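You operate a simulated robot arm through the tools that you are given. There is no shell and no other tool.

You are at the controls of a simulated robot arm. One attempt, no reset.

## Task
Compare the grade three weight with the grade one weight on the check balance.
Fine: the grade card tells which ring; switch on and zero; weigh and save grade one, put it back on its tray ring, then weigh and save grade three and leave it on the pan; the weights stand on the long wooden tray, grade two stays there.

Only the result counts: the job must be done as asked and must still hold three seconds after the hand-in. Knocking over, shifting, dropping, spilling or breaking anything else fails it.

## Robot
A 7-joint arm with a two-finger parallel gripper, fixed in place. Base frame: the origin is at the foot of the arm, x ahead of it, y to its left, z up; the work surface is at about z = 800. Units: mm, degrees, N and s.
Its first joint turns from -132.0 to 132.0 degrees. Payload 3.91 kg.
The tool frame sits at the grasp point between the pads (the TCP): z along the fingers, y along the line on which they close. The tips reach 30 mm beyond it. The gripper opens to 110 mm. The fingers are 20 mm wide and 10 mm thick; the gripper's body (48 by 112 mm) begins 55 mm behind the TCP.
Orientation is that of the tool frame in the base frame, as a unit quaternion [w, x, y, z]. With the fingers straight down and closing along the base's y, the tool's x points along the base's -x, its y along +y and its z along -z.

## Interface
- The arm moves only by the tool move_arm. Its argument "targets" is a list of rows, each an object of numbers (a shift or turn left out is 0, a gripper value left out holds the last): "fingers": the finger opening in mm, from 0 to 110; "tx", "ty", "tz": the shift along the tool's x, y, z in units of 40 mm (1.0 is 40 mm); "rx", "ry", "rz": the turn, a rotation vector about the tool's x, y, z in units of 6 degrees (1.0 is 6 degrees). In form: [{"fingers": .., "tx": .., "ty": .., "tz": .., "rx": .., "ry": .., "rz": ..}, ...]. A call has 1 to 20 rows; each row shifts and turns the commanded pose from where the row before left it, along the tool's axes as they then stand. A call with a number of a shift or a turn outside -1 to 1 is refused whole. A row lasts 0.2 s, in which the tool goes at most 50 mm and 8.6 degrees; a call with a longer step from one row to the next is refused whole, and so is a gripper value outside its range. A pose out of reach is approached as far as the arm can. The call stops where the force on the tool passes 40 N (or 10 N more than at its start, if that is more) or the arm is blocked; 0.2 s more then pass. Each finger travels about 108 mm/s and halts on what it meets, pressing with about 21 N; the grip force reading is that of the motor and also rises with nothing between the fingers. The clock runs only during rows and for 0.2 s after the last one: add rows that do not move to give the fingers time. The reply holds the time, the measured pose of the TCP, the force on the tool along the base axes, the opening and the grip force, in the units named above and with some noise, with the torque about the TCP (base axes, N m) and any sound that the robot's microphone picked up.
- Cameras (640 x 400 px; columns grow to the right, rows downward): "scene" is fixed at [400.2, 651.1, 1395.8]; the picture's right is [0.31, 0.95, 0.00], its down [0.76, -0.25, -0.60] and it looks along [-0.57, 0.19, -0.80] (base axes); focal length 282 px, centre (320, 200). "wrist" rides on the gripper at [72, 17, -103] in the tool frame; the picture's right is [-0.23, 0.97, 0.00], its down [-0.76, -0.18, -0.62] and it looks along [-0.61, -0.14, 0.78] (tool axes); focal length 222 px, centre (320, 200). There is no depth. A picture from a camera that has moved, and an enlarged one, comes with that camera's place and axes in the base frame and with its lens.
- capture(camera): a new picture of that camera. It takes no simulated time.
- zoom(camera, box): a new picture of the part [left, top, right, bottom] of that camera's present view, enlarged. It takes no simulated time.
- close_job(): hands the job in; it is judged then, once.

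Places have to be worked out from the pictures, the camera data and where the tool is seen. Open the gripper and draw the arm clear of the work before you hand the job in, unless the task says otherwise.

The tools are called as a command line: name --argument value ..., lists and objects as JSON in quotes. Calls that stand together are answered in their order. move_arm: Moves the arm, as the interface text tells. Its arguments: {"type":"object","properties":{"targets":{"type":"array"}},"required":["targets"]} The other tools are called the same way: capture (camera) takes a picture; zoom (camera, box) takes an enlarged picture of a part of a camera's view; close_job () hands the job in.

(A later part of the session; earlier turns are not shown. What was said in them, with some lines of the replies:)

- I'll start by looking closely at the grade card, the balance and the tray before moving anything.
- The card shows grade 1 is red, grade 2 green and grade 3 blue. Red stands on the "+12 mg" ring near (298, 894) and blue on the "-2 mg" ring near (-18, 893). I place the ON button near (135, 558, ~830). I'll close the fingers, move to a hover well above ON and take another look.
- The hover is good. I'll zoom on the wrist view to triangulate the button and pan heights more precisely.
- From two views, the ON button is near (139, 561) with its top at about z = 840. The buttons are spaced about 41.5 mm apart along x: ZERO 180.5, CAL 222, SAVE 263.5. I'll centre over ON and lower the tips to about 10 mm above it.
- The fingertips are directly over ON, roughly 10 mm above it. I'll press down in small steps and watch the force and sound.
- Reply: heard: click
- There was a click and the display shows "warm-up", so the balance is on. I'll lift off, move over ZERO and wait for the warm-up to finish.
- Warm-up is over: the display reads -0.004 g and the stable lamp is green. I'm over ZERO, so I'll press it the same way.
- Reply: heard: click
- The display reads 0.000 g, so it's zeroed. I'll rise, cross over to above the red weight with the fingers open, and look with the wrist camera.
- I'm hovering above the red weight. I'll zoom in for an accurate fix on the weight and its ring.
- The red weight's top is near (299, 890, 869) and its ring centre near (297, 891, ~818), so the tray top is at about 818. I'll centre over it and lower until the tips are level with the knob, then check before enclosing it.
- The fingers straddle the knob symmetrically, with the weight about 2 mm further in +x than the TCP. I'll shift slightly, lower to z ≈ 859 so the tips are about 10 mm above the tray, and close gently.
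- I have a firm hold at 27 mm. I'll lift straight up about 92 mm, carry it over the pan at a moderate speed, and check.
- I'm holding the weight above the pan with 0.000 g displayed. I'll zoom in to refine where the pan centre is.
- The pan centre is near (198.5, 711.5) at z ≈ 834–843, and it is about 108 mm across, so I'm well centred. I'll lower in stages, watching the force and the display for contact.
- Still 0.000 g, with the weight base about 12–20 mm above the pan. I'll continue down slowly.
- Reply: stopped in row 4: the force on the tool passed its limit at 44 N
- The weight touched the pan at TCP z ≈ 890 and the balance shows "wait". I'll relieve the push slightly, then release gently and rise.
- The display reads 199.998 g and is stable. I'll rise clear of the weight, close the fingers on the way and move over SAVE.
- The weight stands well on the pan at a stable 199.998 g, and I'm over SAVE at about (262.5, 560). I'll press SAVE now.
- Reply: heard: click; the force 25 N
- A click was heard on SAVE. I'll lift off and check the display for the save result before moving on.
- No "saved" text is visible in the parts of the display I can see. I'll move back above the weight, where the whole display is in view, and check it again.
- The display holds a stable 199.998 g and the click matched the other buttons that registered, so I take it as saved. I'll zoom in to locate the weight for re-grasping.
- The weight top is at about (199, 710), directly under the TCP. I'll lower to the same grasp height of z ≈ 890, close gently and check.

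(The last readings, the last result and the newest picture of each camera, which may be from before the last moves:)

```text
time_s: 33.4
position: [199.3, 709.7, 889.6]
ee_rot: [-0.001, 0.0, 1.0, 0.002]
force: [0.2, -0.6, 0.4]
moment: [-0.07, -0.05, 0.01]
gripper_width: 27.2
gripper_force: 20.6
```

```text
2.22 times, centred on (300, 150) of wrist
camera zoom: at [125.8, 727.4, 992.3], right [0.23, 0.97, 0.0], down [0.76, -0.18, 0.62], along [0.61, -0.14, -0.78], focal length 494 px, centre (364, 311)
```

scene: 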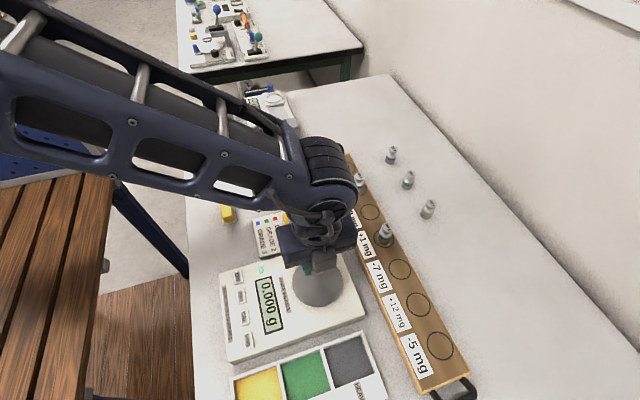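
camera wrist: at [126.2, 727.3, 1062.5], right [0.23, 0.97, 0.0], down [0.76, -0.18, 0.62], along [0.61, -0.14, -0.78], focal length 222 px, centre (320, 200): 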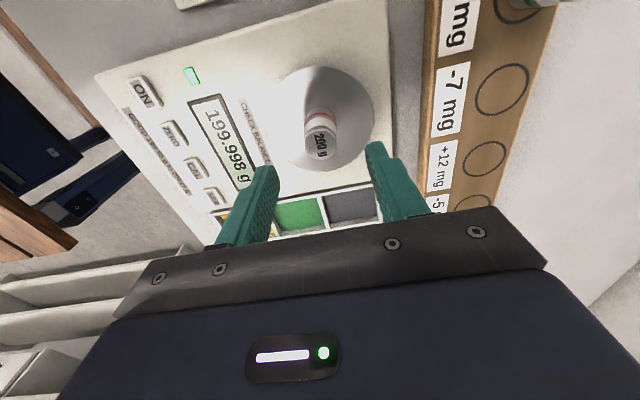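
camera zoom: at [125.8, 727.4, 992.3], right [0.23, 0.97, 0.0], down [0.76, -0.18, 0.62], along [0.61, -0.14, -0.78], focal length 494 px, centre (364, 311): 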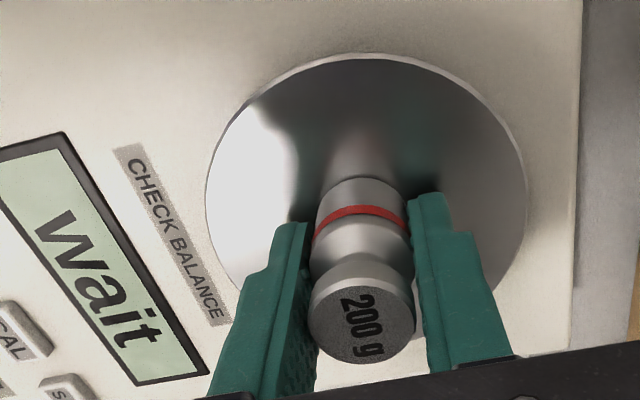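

The weight is re-gripped at 27.2 mm. I'll lift it straight up and carry it back above its "+12 mg" ring.

move_arm --targets '[{"tz": -0.15}, {"tz": -0.35}, {"tz": -0.5}, {"tz": -0.5}, {"tx": -0.155, "ty": 0.28}, {"tx": -0.31, "ty": 0.563}, {"tx": -0.31, "ty": 0.563}, {"tx": -0.31, "ty": 0.563}, {"tx": -0.31, "ty": 0.563}, {"tx": -0.31, "ty": 0.563}, {"tx": -0.31, "ty": 0.563}, {"tx": -0.31, "ty": 0.563}, {"tx": -0.157, "ty": 0.285}, {"tx": 0}, {"tx": 0}, {"tx": 0}]'

capture --camera "wrist"

zoom --camera "wrist" --box '[240, 60, 400, 240]'

zoom --camera "scene" --box '[210, 210, 370, 370]'

```text
time_s: 36.8
position: [298.6, 889.7, 951.3]
ee_rot: [0.0, -0.001, 1.0, 0.001]
force: [0.3, 0.3, -2.6]
moment: [0.01, -0.01, -0.01]
gripper_width: 26.9
gripper_force: 21.2
```

```text
taken
camera wrist: at [225.8, 907.3, 1054.4], right [0.23, 0.97, 0.0], down [0.76, -0.18, 0.62], along [0.61, -0.14, -0.78], focal length 222 px, centre (320, 200)
```

wrist: 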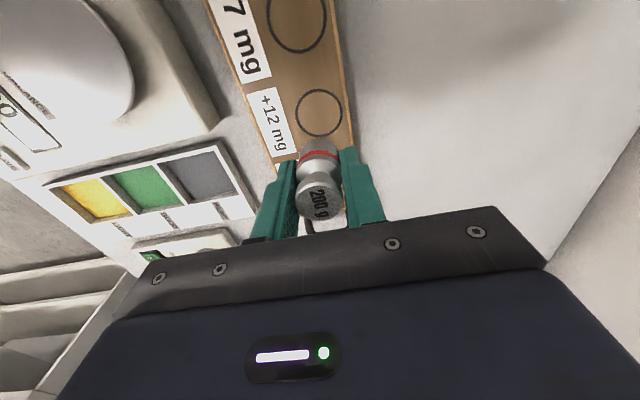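

```text
2.22 times, centred on (320, 150) of wrist
camera zoom: at [225.8, 907.3, 1054.4], right [0.23, 0.97, 0.0], down [0.76, -0.18, 0.62], along [0.61, -0.14, -0.78], focal length 494 px, centre (320, 311)
```

zoom: 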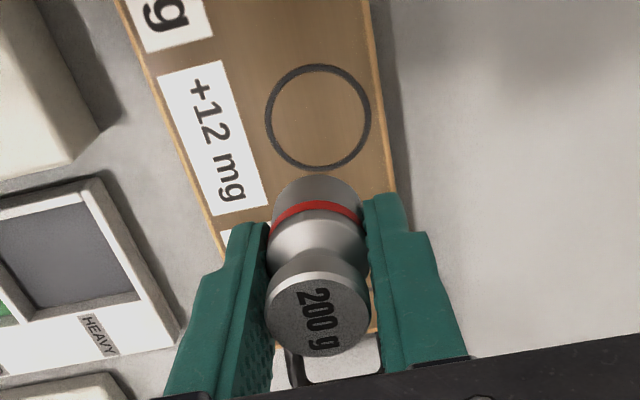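

```text
2.50 times, centred on (290, 290) of scene
camera zoom: at [400.2, 651.1, 1395.8], right [0.31, 0.95, 0.0], down [0.76, -0.25, -0.6], along [-0.57, 0.19, -0.8], focal length 706 px, centre (395, -25)
```

zoom: 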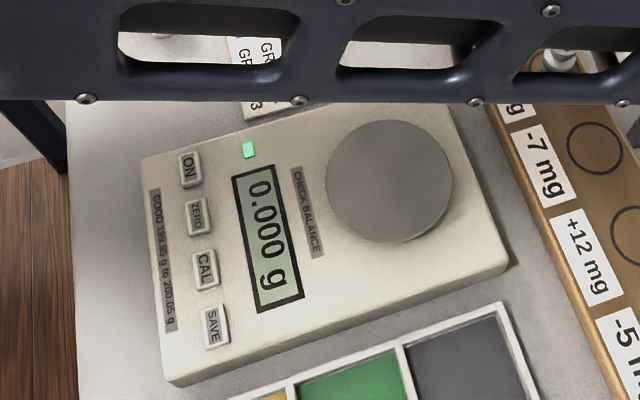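

The balance has returned to a stable 0.000 g. The ring is fully visible near (297, 889.5), lined up with the held weight at about (296.5, 890). I'll lower most of the way and check the force.

move_arm --targets '[{"tz": 0.35}, {"tz": 0.5}, {"tz": 0.5}, {"tz": 0.4}, {"tz": 0.25}, {"tz": 0.1}, {"tx": 0}, {"tx": 0}]'

zoom --camera "wrist" --box '[240, 60, 400, 240]'

```text
time_s: 38.6
position: [297.7, 889.9, 866.6]
ee_rot: [-0.001, 0.0, 1.0, 0.001]
force: [-0.8, -0.3, -1.8]
moment: [0.02, -0.02, 0.0]
gripper_width: 27.4
gripper_force: 20.7
```

```text
2.22 times, centred on (320, 150) of wrist
camera zoom: at [225.6, 908.2, 969.8], right [0.23, 0.97, 0.0], down [0.76, -0.18, 0.62], along [0.61, -0.14, -0.78], focal length 494 px, centre (320, 311)
```

zoom: 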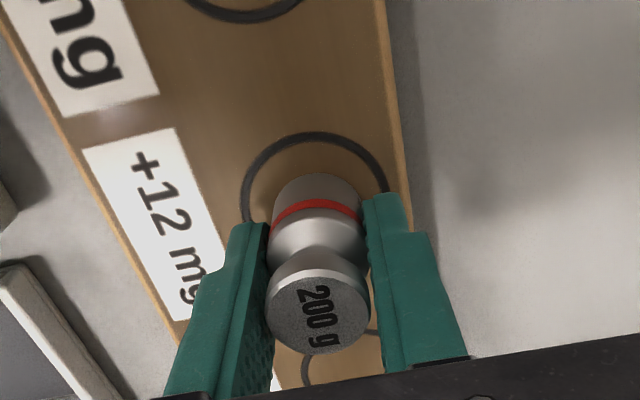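

The weight sits centrally over the ring. I'll go down in 1 mm steps now.

move_arm --targets '[{"tz": 0.03}, {"tz": 0.03}, {"tz": 0.03}, {"tz": 0.03}, {"tx": 0}]'

```text
time_s: 39.8
position: [297.8, 890.2, 861.3]
ee_rot: [0.0, 0.0, 1.0, 0.001]
force: [0.3, -0.5, -1.4]
moment: [0.0, 0.01, 0.01]
gripper_width: 27.4
gripper_force: 21.2
```

No contact yet at z ≈ 861.5, so I'll continue in fine steps.

move_arm --targets '[{"tz": 0.025}, {"tz": 0.025}, {"tz": 0.025}, {"tx": 0}]'

```text
time_s: 40.8
position: [298.4, 890.0, 858.7]
ee_rot: [0.0, 0.001, 1.0, 0.002]
force: [1.5, 1.5, 14.2]
moment: [-0.1, -0.04, -0.03]
gripper_width: 27.4
gripper_force: 20.6
```

Contact at 14 N at z ≈ 859, so the weight is resting on the tray. I'll ease off slightly, open gently, and look.

move_arm --targets '[{"tz": -0.015}, {"tx": 0}, {"fingers": 29}, {"fingers": 32}, {"fingers": 42}, {"fingers": 60}, {"tx": 0}, {"tz": -0.25}, {"tz": -0.5}, {"tz": -0.6}, {"tz": -0.8}, {"tx": 0}, {"tx": 0}]'

capture --camera "wrist"

zoom --camera "wrist" --box '[280, 60, 360, 160]'

zoom --camera "scene" --box '[380, 240, 480, 340]'

```text
time_s: 43.6
position: [299.9, 889.9, 945.2]
ee_rot: [0.001, 0.0, 1.0, 0.001]
force: [-0.2, -0.2, -0.2]
moment: [0.0, 0.03, -0.03]
gripper_width: 60.0
gripper_force: 0.0
```

```text
taken
camera wrist: at [226.6, 908.3, 1048.2], right [0.23, 0.97, 0.0], down [0.76, -0.18, 0.62], along [0.61, -0.14, -0.78], focal length 222 px, centre (320, 200)
```

wrist: 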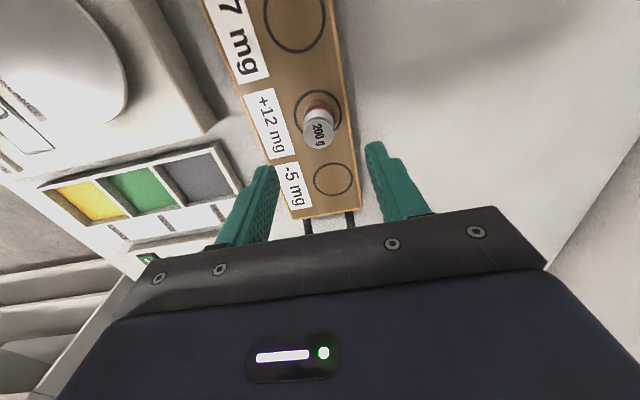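

```text
4.00 times, centred on (320, 110) of wrist
camera zoom: at [226.6, 908.3, 1048.2], right [0.23, 0.97, 0.0], down [0.76, -0.18, 0.62], along [0.61, -0.14, -0.78], focal length 888 px, centre (320, 560)
```

zoom: 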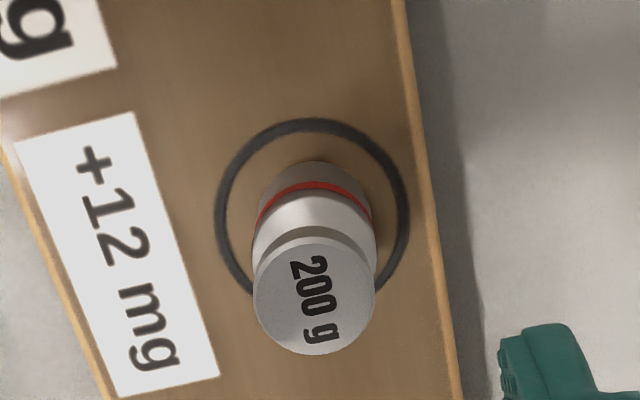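

```text
4.00 times, centred on (430, 290) of scene
camera zoom: at [400.2, 651.1, 1395.8], right [0.31, 0.95, 0.0], down [0.76, -0.25, -0.6], along [-0.57, 0.19, -0.8], focal length 1129 px, centre (-120, -160)
```

zoom: 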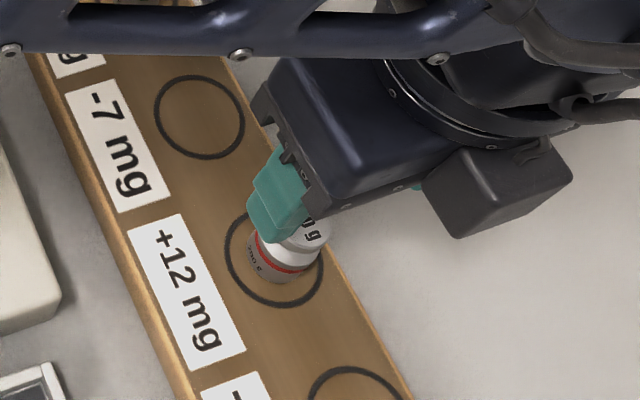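

The red weight is back, standing upright and well centred inside its "+12 mg" ring. Next is the blue grade-three weight: I'll rise a little and travel along the tray at a safe height, above the green weight, to near (-18, 891).

move_arm --targets '[{"tz": -0.7}, {"tx": 0.5}, {"tx": 0.88}, {"tx": 0.88}, {"tx": 0.88}, {"tx": 0.88}, {"tx": 0.88}, {"tx": 0.88}, {"tx": 0.88}, {"tx": 0.88}, {"tx": 0.38}, {"tx": 0}, {"tx": 0}, {"tx": 0}]'

capture --camera "wrist"

capture --camera "scene"

```text
time_s: 46.6
position: [-18.0, 888.3, 973.2]
ee_rot: [0.0, 0.0, 1.0, 0.001]
force: [0.2, -0.5, -0.3]
moment: [-0.02, 0.02, -0.02]
gripper_width: 60.1
gripper_force: 0.1
```

```text
taken
camera wrist: at [-91.3, 906.5, 1076.7], right [0.23, 0.97, 0.0], down [0.76, -0.18, 0.62], along [0.61, -0.14, -0.78], focal length 222 px, centre (320, 200)
```

wrist: 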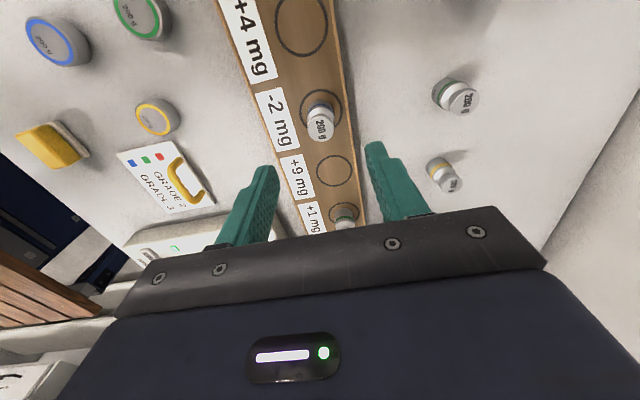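

```text
taken
```

scene: 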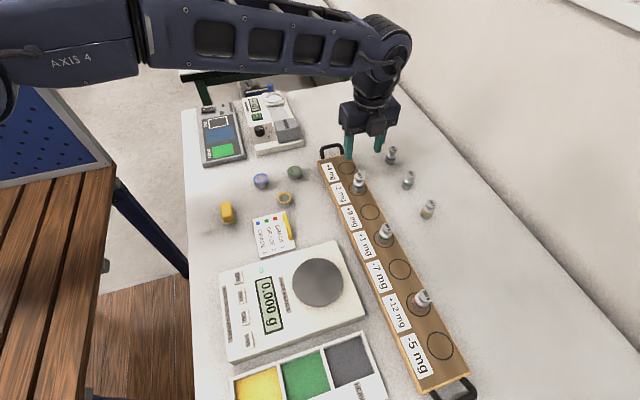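

zoom --camera "wrist" --box '[280, 70, 360, 160]'

zoom --camera "scene" --box '[320, 140, 450, 320]'

zoom --camera "scene" --box '[210, 240, 370, 370]'

```text
4.44 times, centred on (320, 115) of wrist
camera zoom: at [-91.3, 906.5, 1076.7], right [0.23, 0.97, 0.0], down [0.76, -0.18, 0.62], along [0.61, -0.14, -0.78], focal length 987 px, centre (320, 578)
```

zoom: 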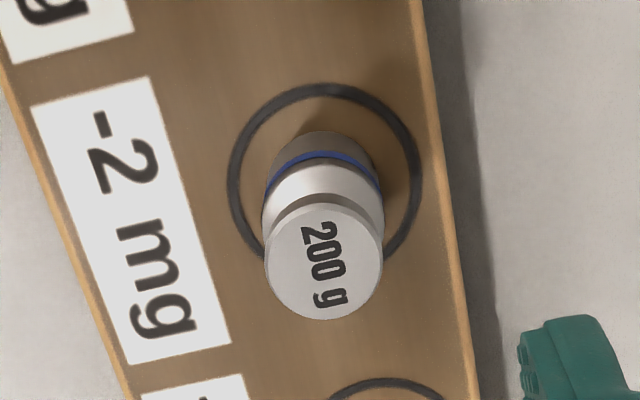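

```text
2.22 times, centred on (385, 230) of scene
camera zoom: at [400.2, 651.1, 1395.8], right [0.31, 0.95, 0.0], down [0.76, -0.25, -0.6], along [-0.57, 0.19, -0.8], focal length 627 px, centre (176, 133)
```

zoom: 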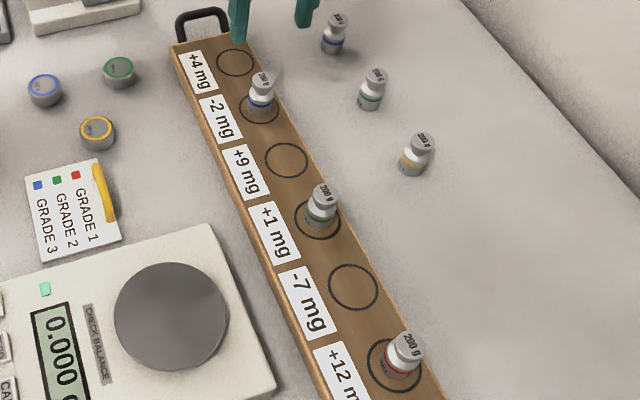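

```text
3.08 times, centred on (290, 305) of scene
camera zoom: at [400.2, 651.1, 1395.8], right [0.31, 0.95, 0.0], down [0.76, -0.25, -0.6], along [-0.57, 0.19, -0.8], focal length 869 px, centre (412, -123)
```

zoom: 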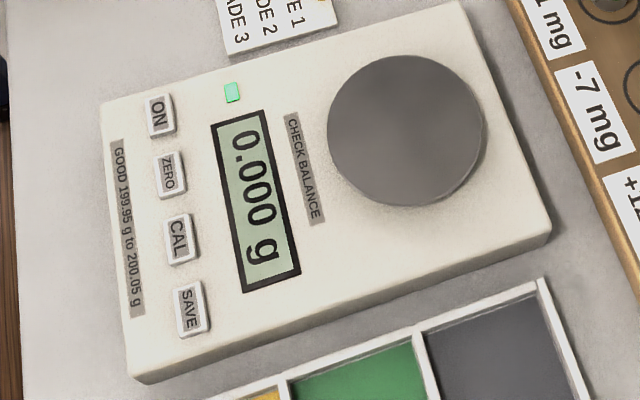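

The balance reads a stable 0.000 g with the pan empty. The blue-ring weight's top is at about (-14.5, 889), so I'll shift +4 mm in x, lower to knob level and re-check.

move_arm --targets '[{"tx": -0.1, "tz": 0.4}, {"tz": 0.5}, {"tz": 0.5}, {"tz": 0.35}, {"tx": 0}, {"tx": 0}]'

capture --camera "wrist"

zoom --camera "wrist" --box '[250, 90, 400, 220]'

zoom --camera "scene" --box '[320, 130, 420, 220]'

```text
time_s: 48.0
position: [-14.9, 888.6, 901.1]
ee_rot: [0.0, 0.0, 1.0, 0.001]
force: [0.5, -0.1, 0.2]
moment: [-0.01, 0.04, -0.01]
gripper_width: 60.0
gripper_force: 0.1
```

```text
taken
camera wrist: at [-87.5, 906.7, 1005.1], right [0.23, 0.97, 0.0], down [0.76, -0.18, 0.62], along [0.61, -0.14, -0.78], focal length 222 px, centre (320, 200)
```

wrist: 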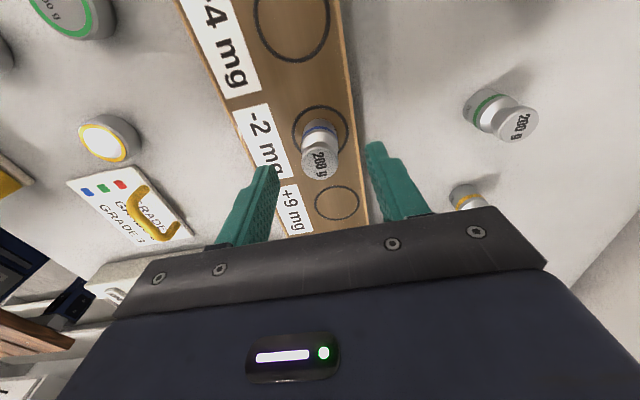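

```text
3.08 times, centred on (325, 155) of wrist
camera zoom: at [-87.5, 906.7, 1005.1], right [0.23, 0.97, 0.0], down [0.76, -0.18, 0.62], along [0.61, -0.14, -0.78], focal length 684 px, centre (305, 338)
```

zoom: 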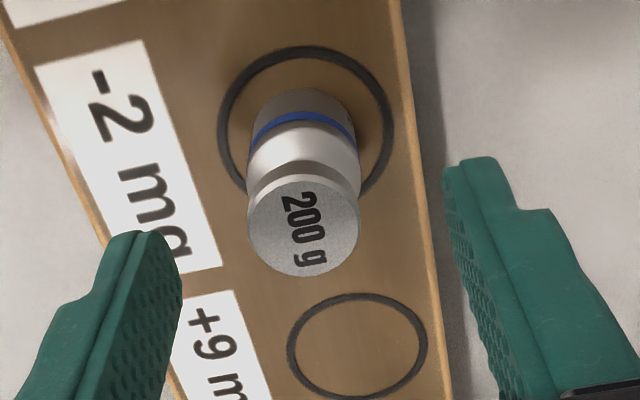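

```text
4.44 times, centred on (370, 175) of scene
camera zoom: at [400.2, 651.1, 1395.8], right [0.31, 0.95, 0.0], down [0.76, -0.25, -0.6], along [-0.57, 0.19, -0.8], focal length 1255 px, centre (98, 311)
```

zoom: 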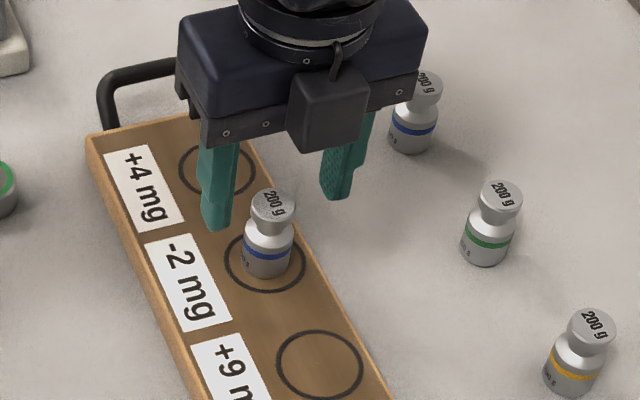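

The weight is centred between the fingers and about 2 mm further in +x. I'll shift, lower to the grasp height of z ≈ 859 and close gently.

move_arm --targets '[{"tx": -0.05, "ty": -0.01, "tz": 0.35}, {"tz": 0.4}, {"tz": 0.32}, {"tx": 0}, {"fingers": 36}, {"fingers": 31}, {"fingers": 28}, {"fingers": 24}, {"fingers": 18}, {"fingers": 10}, {"tx": 0}, {"tx": 0}]'

capture --camera "wrist"

zoom --camera "scene" --box '[320, 130, 420, 220]'

```text
time_s: 50.6
position: [-13.5, 889.4, 860.6]
ee_rot: [-0.001, 0.0, 1.0, 0.001]
force: [-0.2, -1.6, 1.2]
moment: [-0.04, 0.01, -0.02]
gripper_width: 27.2
gripper_force: 20.8
```

```text
taken
camera wrist: at [-85.8, 907.3, 963.0], right [0.23, 0.97, 0.0], down [0.76, -0.18, 0.62], along [0.61, -0.14, -0.78], focal length 222 px, centre (320, 200)
```

wrist: 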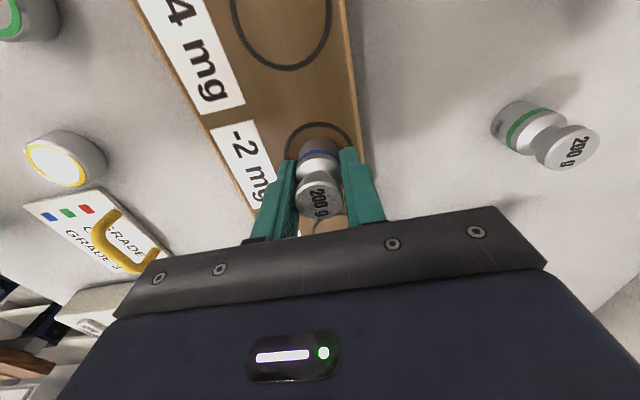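

```text
4.44 times, centred on (370, 175) of scene
camera zoom: at [400.2, 651.1, 1395.8], right [0.31, 0.95, 0.0], down [0.76, -0.25, -0.6], along [-0.57, 0.19, -0.8], focal length 1255 px, centre (98, 311)
```

zoom: 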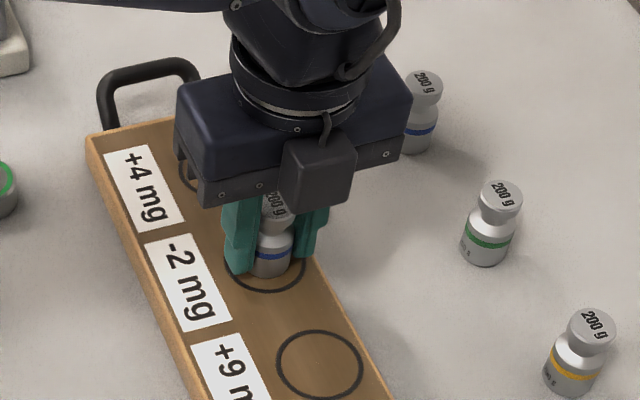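

The grade-three weight is held at 27.2 mm. I'll lift it straight up 100 mm and carry it over the pan.

move_arm --targets '[{"tz": -0.2}, {"tz": -0.4}, {"tz": -0.6}, {"tz": -0.7}, {"tz": -0.6}, {"tx": -0.242, "ty": -0.204}, {"tx": -0.483, "ty": -0.4075}, {"tx": -0.483, "ty": -0.4075}, {"tx": -0.483, "ty": -0.4075}, {"tx": -0.483, "ty": -0.4075}, {"tx": -0.483, "ty": -0.4075}, {"tx": -0.483, "ty": -0.4075}, {"tx": -0.483, "ty": -0.4075}, {"tx": -0.483, "ty": -0.4075}, {"tx": -0.483, "ty": -0.4075}, {"tx": -0.483, "ty": -0.4075}, {"tx": -0.242, "ty": -0.204}, {"tx": 0}, {"tx": 0}, {"tx": 0}]'

capture --camera "wrist"

capture --camera "scene"

```text
time_s: 54.8
position: [199.4, 710.0, 958.3]
ee_rot: [0.0, 0.0, 1.0, 0.0]
force: [-0.3, 0.1, -1.1]
moment: [0.0, -0.01, 0.03]
gripper_width: 26.9
gripper_force: 21.3
```

```text
taken
camera wrist: at [128.3, 727.1, 1062.2], right [0.23, 0.97, 0.0], down [0.76, -0.18, 0.62], along [0.61, -0.14, -0.78], focal length 222 px, centre (320, 200)
```

wrist: 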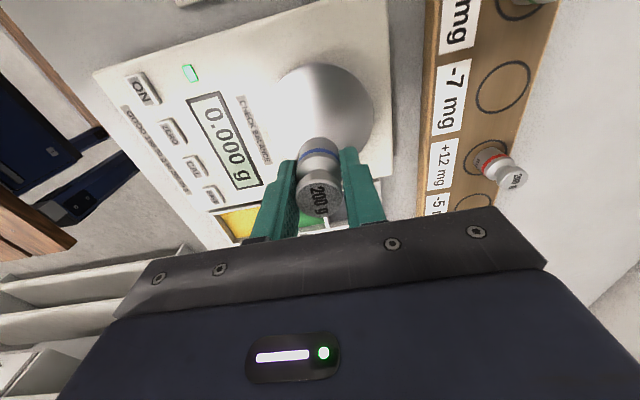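

```text
taken
```

scene: 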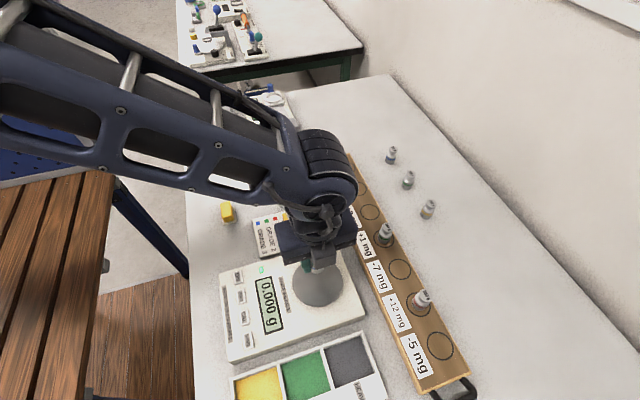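

The weight is over the pan centre and the display reads 0.000 g. Contact should come near z ≈ 891, so I'll lower to about 897 first.

move_arm --targets '[{"tz": 0.35}, {"tz": 0.45}, {"tz": 0.4}, {"tz": 0.25}, {"tz": 0.09}, {"tx": 0}, {"tx": 0}]'

zoom --camera "wrist" --box '[200, 60, 400, 240]'

```text
time_s: 56.4
position: [199.7, 709.6, 898.1]
ee_rot: [0.0, 0.001, 1.0, 0.001]
force: [0.2, 0.1, -1.8]
moment: [0.0, -0.02, 0.02]
gripper_width: 27.0
gripper_force: 21.1
```

```text
2.22 times, centred on (300, 150) of wrist
camera zoom: at [127.5, 727.6, 1000.7], right [0.23, 0.97, 0.0], down [0.76, -0.18, 0.62], along [0.61, -0.14, -0.78], focal length 494 px, centre (364, 311)
```

zoom: 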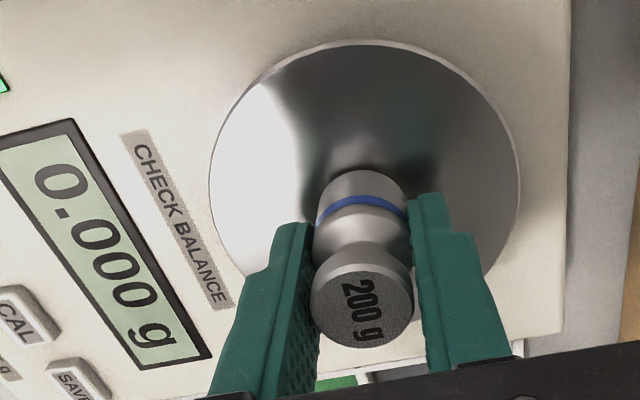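

No contact yet. I'll take fine 0.8–1 mm steps down.

move_arm --targets '[{"tz": 0.025}, {"tz": 0.025}, {"tz": 0.02}, {"tx": 0}]'

```text
time_s: 57.4
position: [200.1, 710.5, 896.0]
ee_rot: [0.0, 0.0, 1.0, 0.001]
force: [0.1, 0.0, 0.2]
moment: [-0.03, 0.01, -0.01]
gripper_width: 27.2
gripper_force: 21.0
```

The force changed from -1.8 to about 0, so contact may be starting. I'll check the display.

zoom --camera "wrist" --box '[200, 60, 400, 240]'

```text
2.22 times, centred on (300, 150) of wrist
camera zoom: at [127.4, 728.1, 998.2], right [0.23, 0.97, 0.0], down [0.76, -0.18, 0.62], along [0.61, -0.14, -0.78], focal length 494 px, centre (364, 311)
```

zoom: 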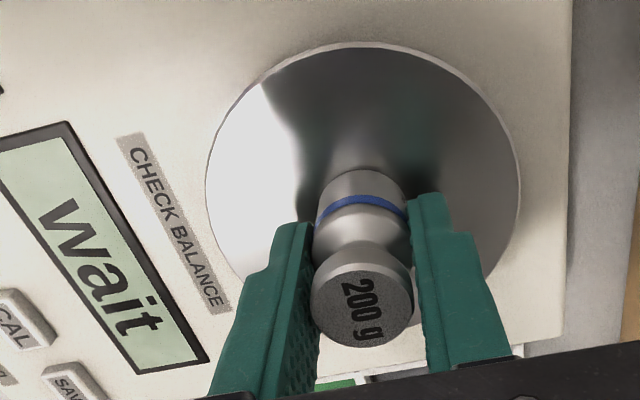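

"wait" shows the weight is starting to load the pan. One more small step to make sure it's seated.

move_arm --targets '[{"tz": 0.02}, {"tz": 0.015}, {"tx": 0}]'

zoom --camera "wrist" --box '[200, 60, 400, 240]'

```text
time_s: 58.2
position: [200.2, 710.9, 894.0]
ee_rot: [0.0, 0.0, 1.0, 0.001]
force: [1.2, 3.9, 10.2]
moment: [0.01, 0.03, -0.02]
gripper_width: 27.3
gripper_force: 20.8
```

```text
2.22 times, centred on (300, 150) of wrist
camera zoom: at [127.3, 727.8, 997.3], right [0.23, 0.97, 0.0], down [0.76, -0.18, 0.62], along [0.61, -0.14, -0.78], focal length 494 px, centre (364, 311)
```

zoom: 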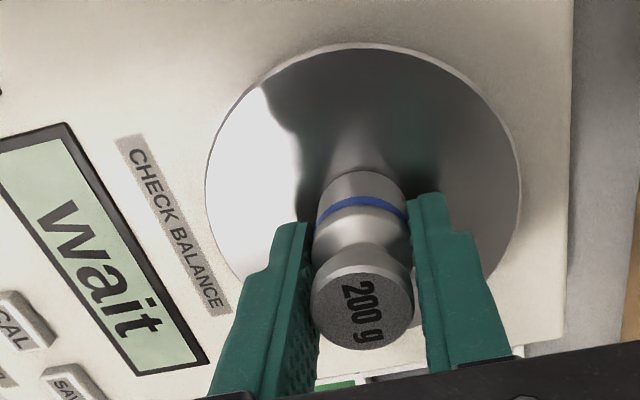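

The weight is seated with 10 N of push at z ≈ 894. I'll ease off and open gently, then check the reading.

move_arm --targets '[{"tz": -0.015}, {"tx": 0}, {"fingers": 29}, {"fingers": 32}, {"fingers": 42}, {"fingers": 58}, {"tx": 0}, {"tx": 0}, {"tx": 0}]'

zoom --camera "wrist" --box '[200, 60, 400, 240]'

zoom --camera "scene" --box '[210, 210, 370, 370]'

```text
time_s: 60.2
position: [199.8, 709.1, 894.0]
ee_rot: [-0.001, -0.001, 1.0, 0.002]
force: [-0.2, 0.2, -0.3]
moment: [0.02, 0.04, 0.0]
gripper_width: 58.1
gripper_force: 0.0
```

```text
2.22 times, centred on (300, 150) of wrist
camera zoom: at [127.4, 727.9, 997.4], right [0.23, 0.97, 0.0], down [0.76, -0.18, 0.62], along [0.61, -0.14, -0.78], focal length 494 px, centre (364, 311)
```

zoom: 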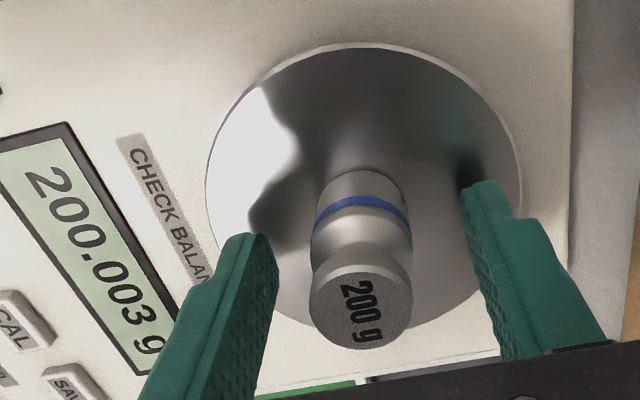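

```text
2.50 times, centred on (290, 290) of scene
camera zoom: at [400.2, 651.1, 1395.8], right [0.31, 0.95, 0.0], down [0.76, -0.25, -0.6], along [-0.57, 0.19, -0.8], focal length 706 px, centre (395, -25)
```

zoom: 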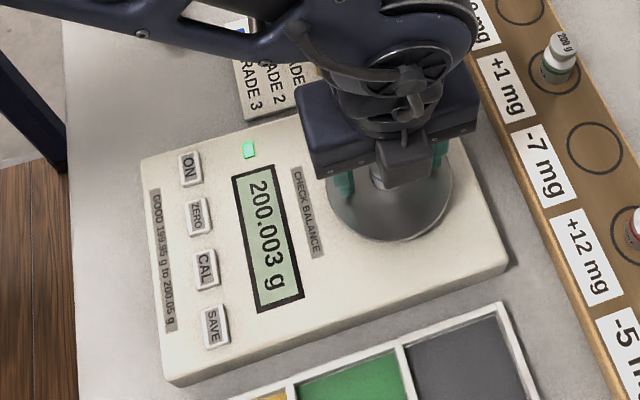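

The reading is 200.003 g, stable with the green lamp. I'll rise clear, close the fingers and go over SAVE again.

move_arm --targets '[{"tz": -0.3}, {"tz": -0.5}, {"tz": -0.8}, {"tx": -0.2625, "ty": -0.624}, {"tx": -0.2625, "ty": -0.624}, {"tx": -0.2625, "ty": -0.624, "fingers": 0}, {"tx": -0.2625, "ty": -0.624}, {"tx": -0.2625, "ty": -0.624}, {"tx": -0.2625, "ty": -0.624}, {"tz": 0.6}, {"tz": 0.6}, {"tx": 0}, {"tx": 0}]'

zoom --camera "wrist" --box '[270, 90, 430, 190]'

zoom --camera "scene" --box '[210, 210, 370, 370]'

```text
time_s: 63.0
position: [259.9, 557.5, 910.7]
ee_rot: [0.0, -0.001, 1.0, 0.001]
force: [0.6, 0.0, 0.4]
moment: [-0.05, 0.04, 0.02]
gripper_width: 0.0
gripper_force: 20.9
```

```text
4.00 times, centred on (350, 140) of wrist
camera zoom: at [188.9, 576.2, 1013.9], right [0.23, 0.97, 0.0], down [0.76, -0.18, 0.62], along [0.61, -0.14, -0.78], focal length 888 px, centre (200, 440)
```

zoom: 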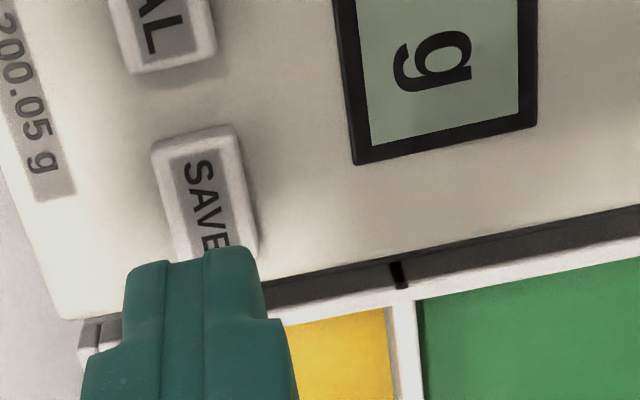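

```text
2.50 times, centred on (290, 290) of scene
camera zoom: at [400.2, 651.1, 1395.8], right [0.31, 0.95, 0.0], down [0.76, -0.25, -0.6], along [-0.57, 0.19, -0.8], focal length 706 px, centre (395, -25)
```

zoom: 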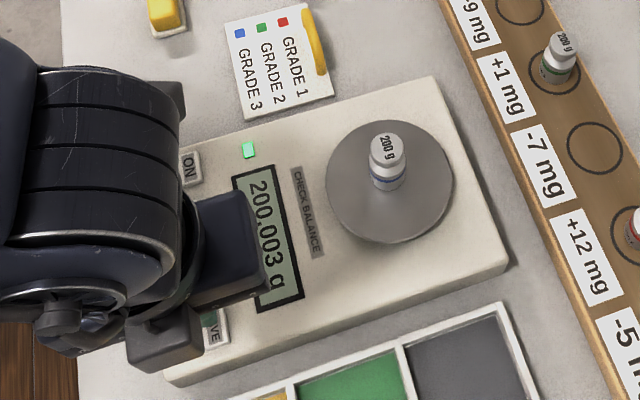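

The blue weight stands well and the reading is 200.003 g, stable. I'm about 2 mm short of SAVE's centre, so I'll correct and press.

move_arm --targets '[{"tx": -0.045, "ty": 0.04, "tz": 0.4}, {"tz": 0.3}, {"tz": 0.12}, {"tz": 0.08}, {"tz": 0.06}, {"tz": 0.05}, {"tx": 0}]'

zoom --camera "scene" --box '[210, 210, 370, 370]'

zoom --camera "wrist" --box '[240, 0, 480, 190]'

```text
time_s: 64.6
position: [263.3, 561.9, 869.9]
ee_rot: [0.0, -0.001, 1.0, 0.001]
force: [-1.2, -5.7, 14.2]
moment: [-0.16, 0.01, 0.01]
gripper_width: 0.0
gripper_force: 20.3
heard: click
```

```text
2.50 times, centred on (290, 290) of scene
camera zoom: at [400.2, 651.1, 1395.8], right [0.31, 0.95, 0.0], down [0.76, -0.25, -0.6], along [-0.57, 0.19, -0.8], focal length 706 px, centre (395, -25)
```

zoom: 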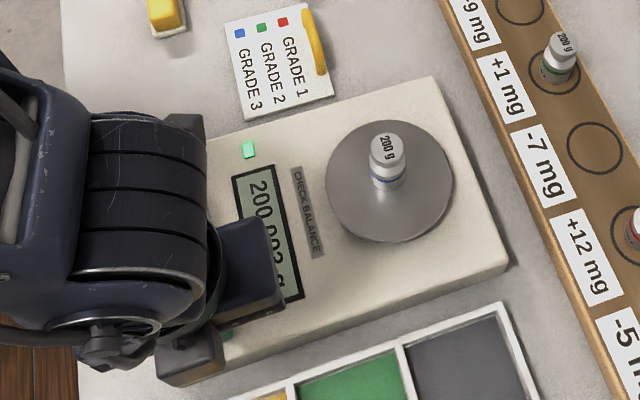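

```text
2.11 times, centred on (360, 95) of wrist
camera zoom: at [191.2, 579.2, 973.6], right [0.23, 0.97, 0.0], down [0.76, -0.18, 0.62], along [0.61, -0.14, -0.78], focal length 468 px, centre (236, 421)
```

zoom: 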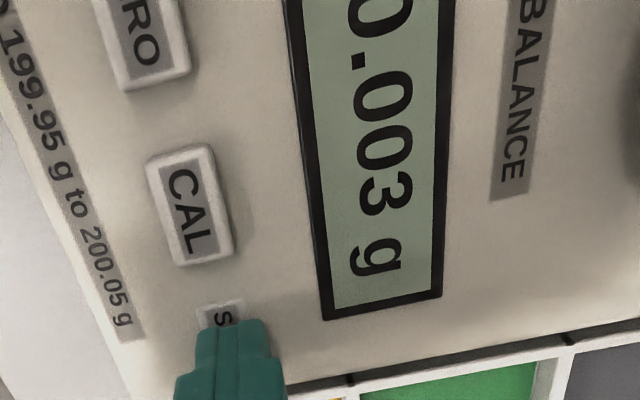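

There was a click with 200.003 g displayed, so grade three is saved. I'll lift off, retreat clear of the work, open the gripper and take a final look.

move_arm --targets '[{"tz": -0.3}, {"tz": -0.8}, {"tz": -0.9}, {"tz": -0.9}, {"tz": -0.9, "tx": 0.3}, {"tx": 0.7, "tz": -0.5}, {"tx": 0.9}, {"tx": 0.9}, {"tx": 0.9}, {"tx": 0.9}, {"tx": 0.9, "fingers": 80}, {"tx": 0}, {"tx": 0}, {"tx": 0}]'

capture --camera "scene"

capture --camera "wrist"

zoom --camera "scene" --box '[210, 210, 370, 370]'

zoom --camera "scene" --box '[310, 140, 480, 400]'

```text
time_s: 67.6
position: [44.5, 558.6, 1041.6]
ee_rot: [-0.001, 0.0, 1.0, 0.001]
force: [0.5, -0.1, 0.4]
moment: [0.01, -0.03, 0.0]
gripper_width: 79.9
gripper_force: 0.1
```

```text
taken
```

scene: 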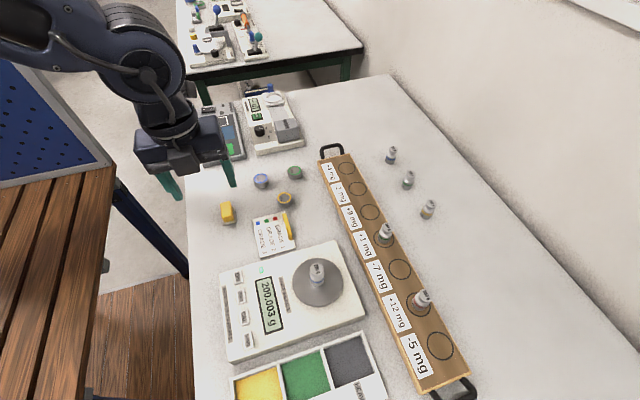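

```text
taken
camera wrist: at [-27.6, 576.5, 1145.0], right [0.23, 0.97, 0.0], down [0.76, -0.18, 0.62], along [0.61, -0.14, -0.78], focal length 222 px, centre (320, 200)
```

wrist: 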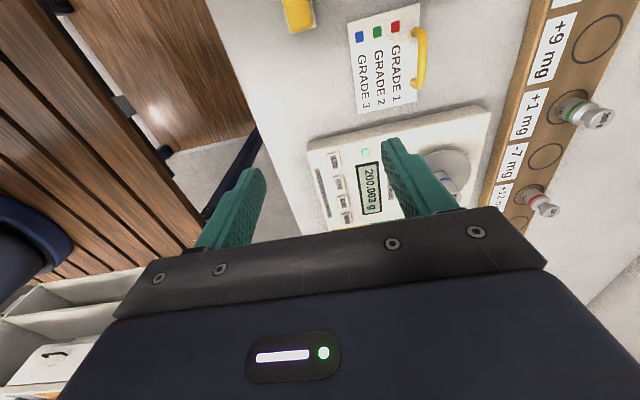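

```text
2.50 times, centred on (290, 290) of scene
camera zoom: at [400.2, 651.1, 1395.8], right [0.31, 0.95, 0.0], down [0.76, -0.25, -0.6], along [-0.57, 0.19, -0.8], focal length 706 px, centre (395, -25)
```

zoom: 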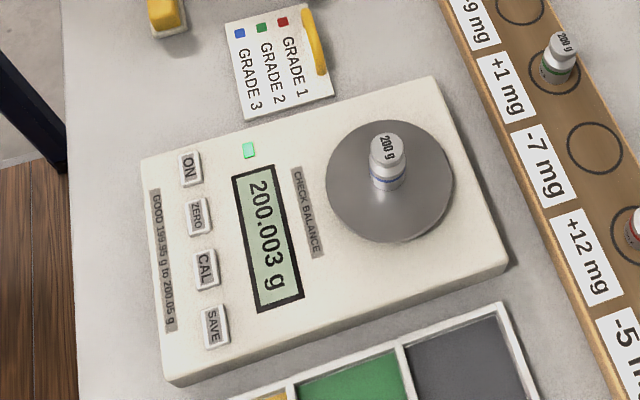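

```text
1.54 times, centred on (395, 270) of scene
camera zoom: at [400.2, 651.1, 1395.8], right [0.31, 0.95, 0.0], down [0.76, -0.25, -0.6], along [-0.57, 0.19, -0.8], focal length 434 px, centre (205, 92)
```

zoom: 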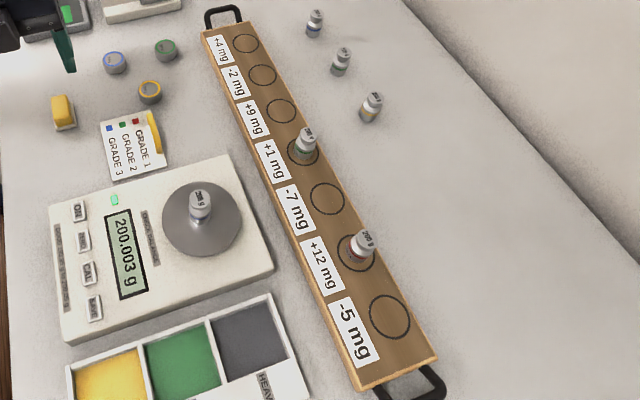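

The grade-three (blue) weight is on the pan at a stable 200.003 g. Red is back on its "+12 mg" ring, green is untouched, nothing else has moved, and the arm is clear with the gripper open. I'm handing in the job.

close_job

```text
The job is handed in.
```

I've weighed both weights and handed the job in. Grade three read 5 mg heavier than grade one.

| Weight | Ring colour | Reading | Where it is now |
|---|---|---|---|
| Grade one | red | 199.998 g | back on its tray ring ("+12 mg") |
| Grade three | blue | 200.003 g | left on the balance pan |
| Grade two | green | not weighed | untouched on the tray |

- **Balance:** I switched it on, let it finish warming up, and zeroed it at 0.000 g before the first weighing. It went back to 0.000 g between the two weights.
- **Saving:** I pressed SAVE for each weight while the reading was stable, and heard the button click both times. The display shows no "saved" message, so the clicks are the only sign that the readings were stored.
- **Contact force:** grade one pressed down on the pan at about 44 N for a moment when I first set it there. The balance still read normally afterwards.

The last pictures showed nothing else moved, and the arm was clear with the gripper open.
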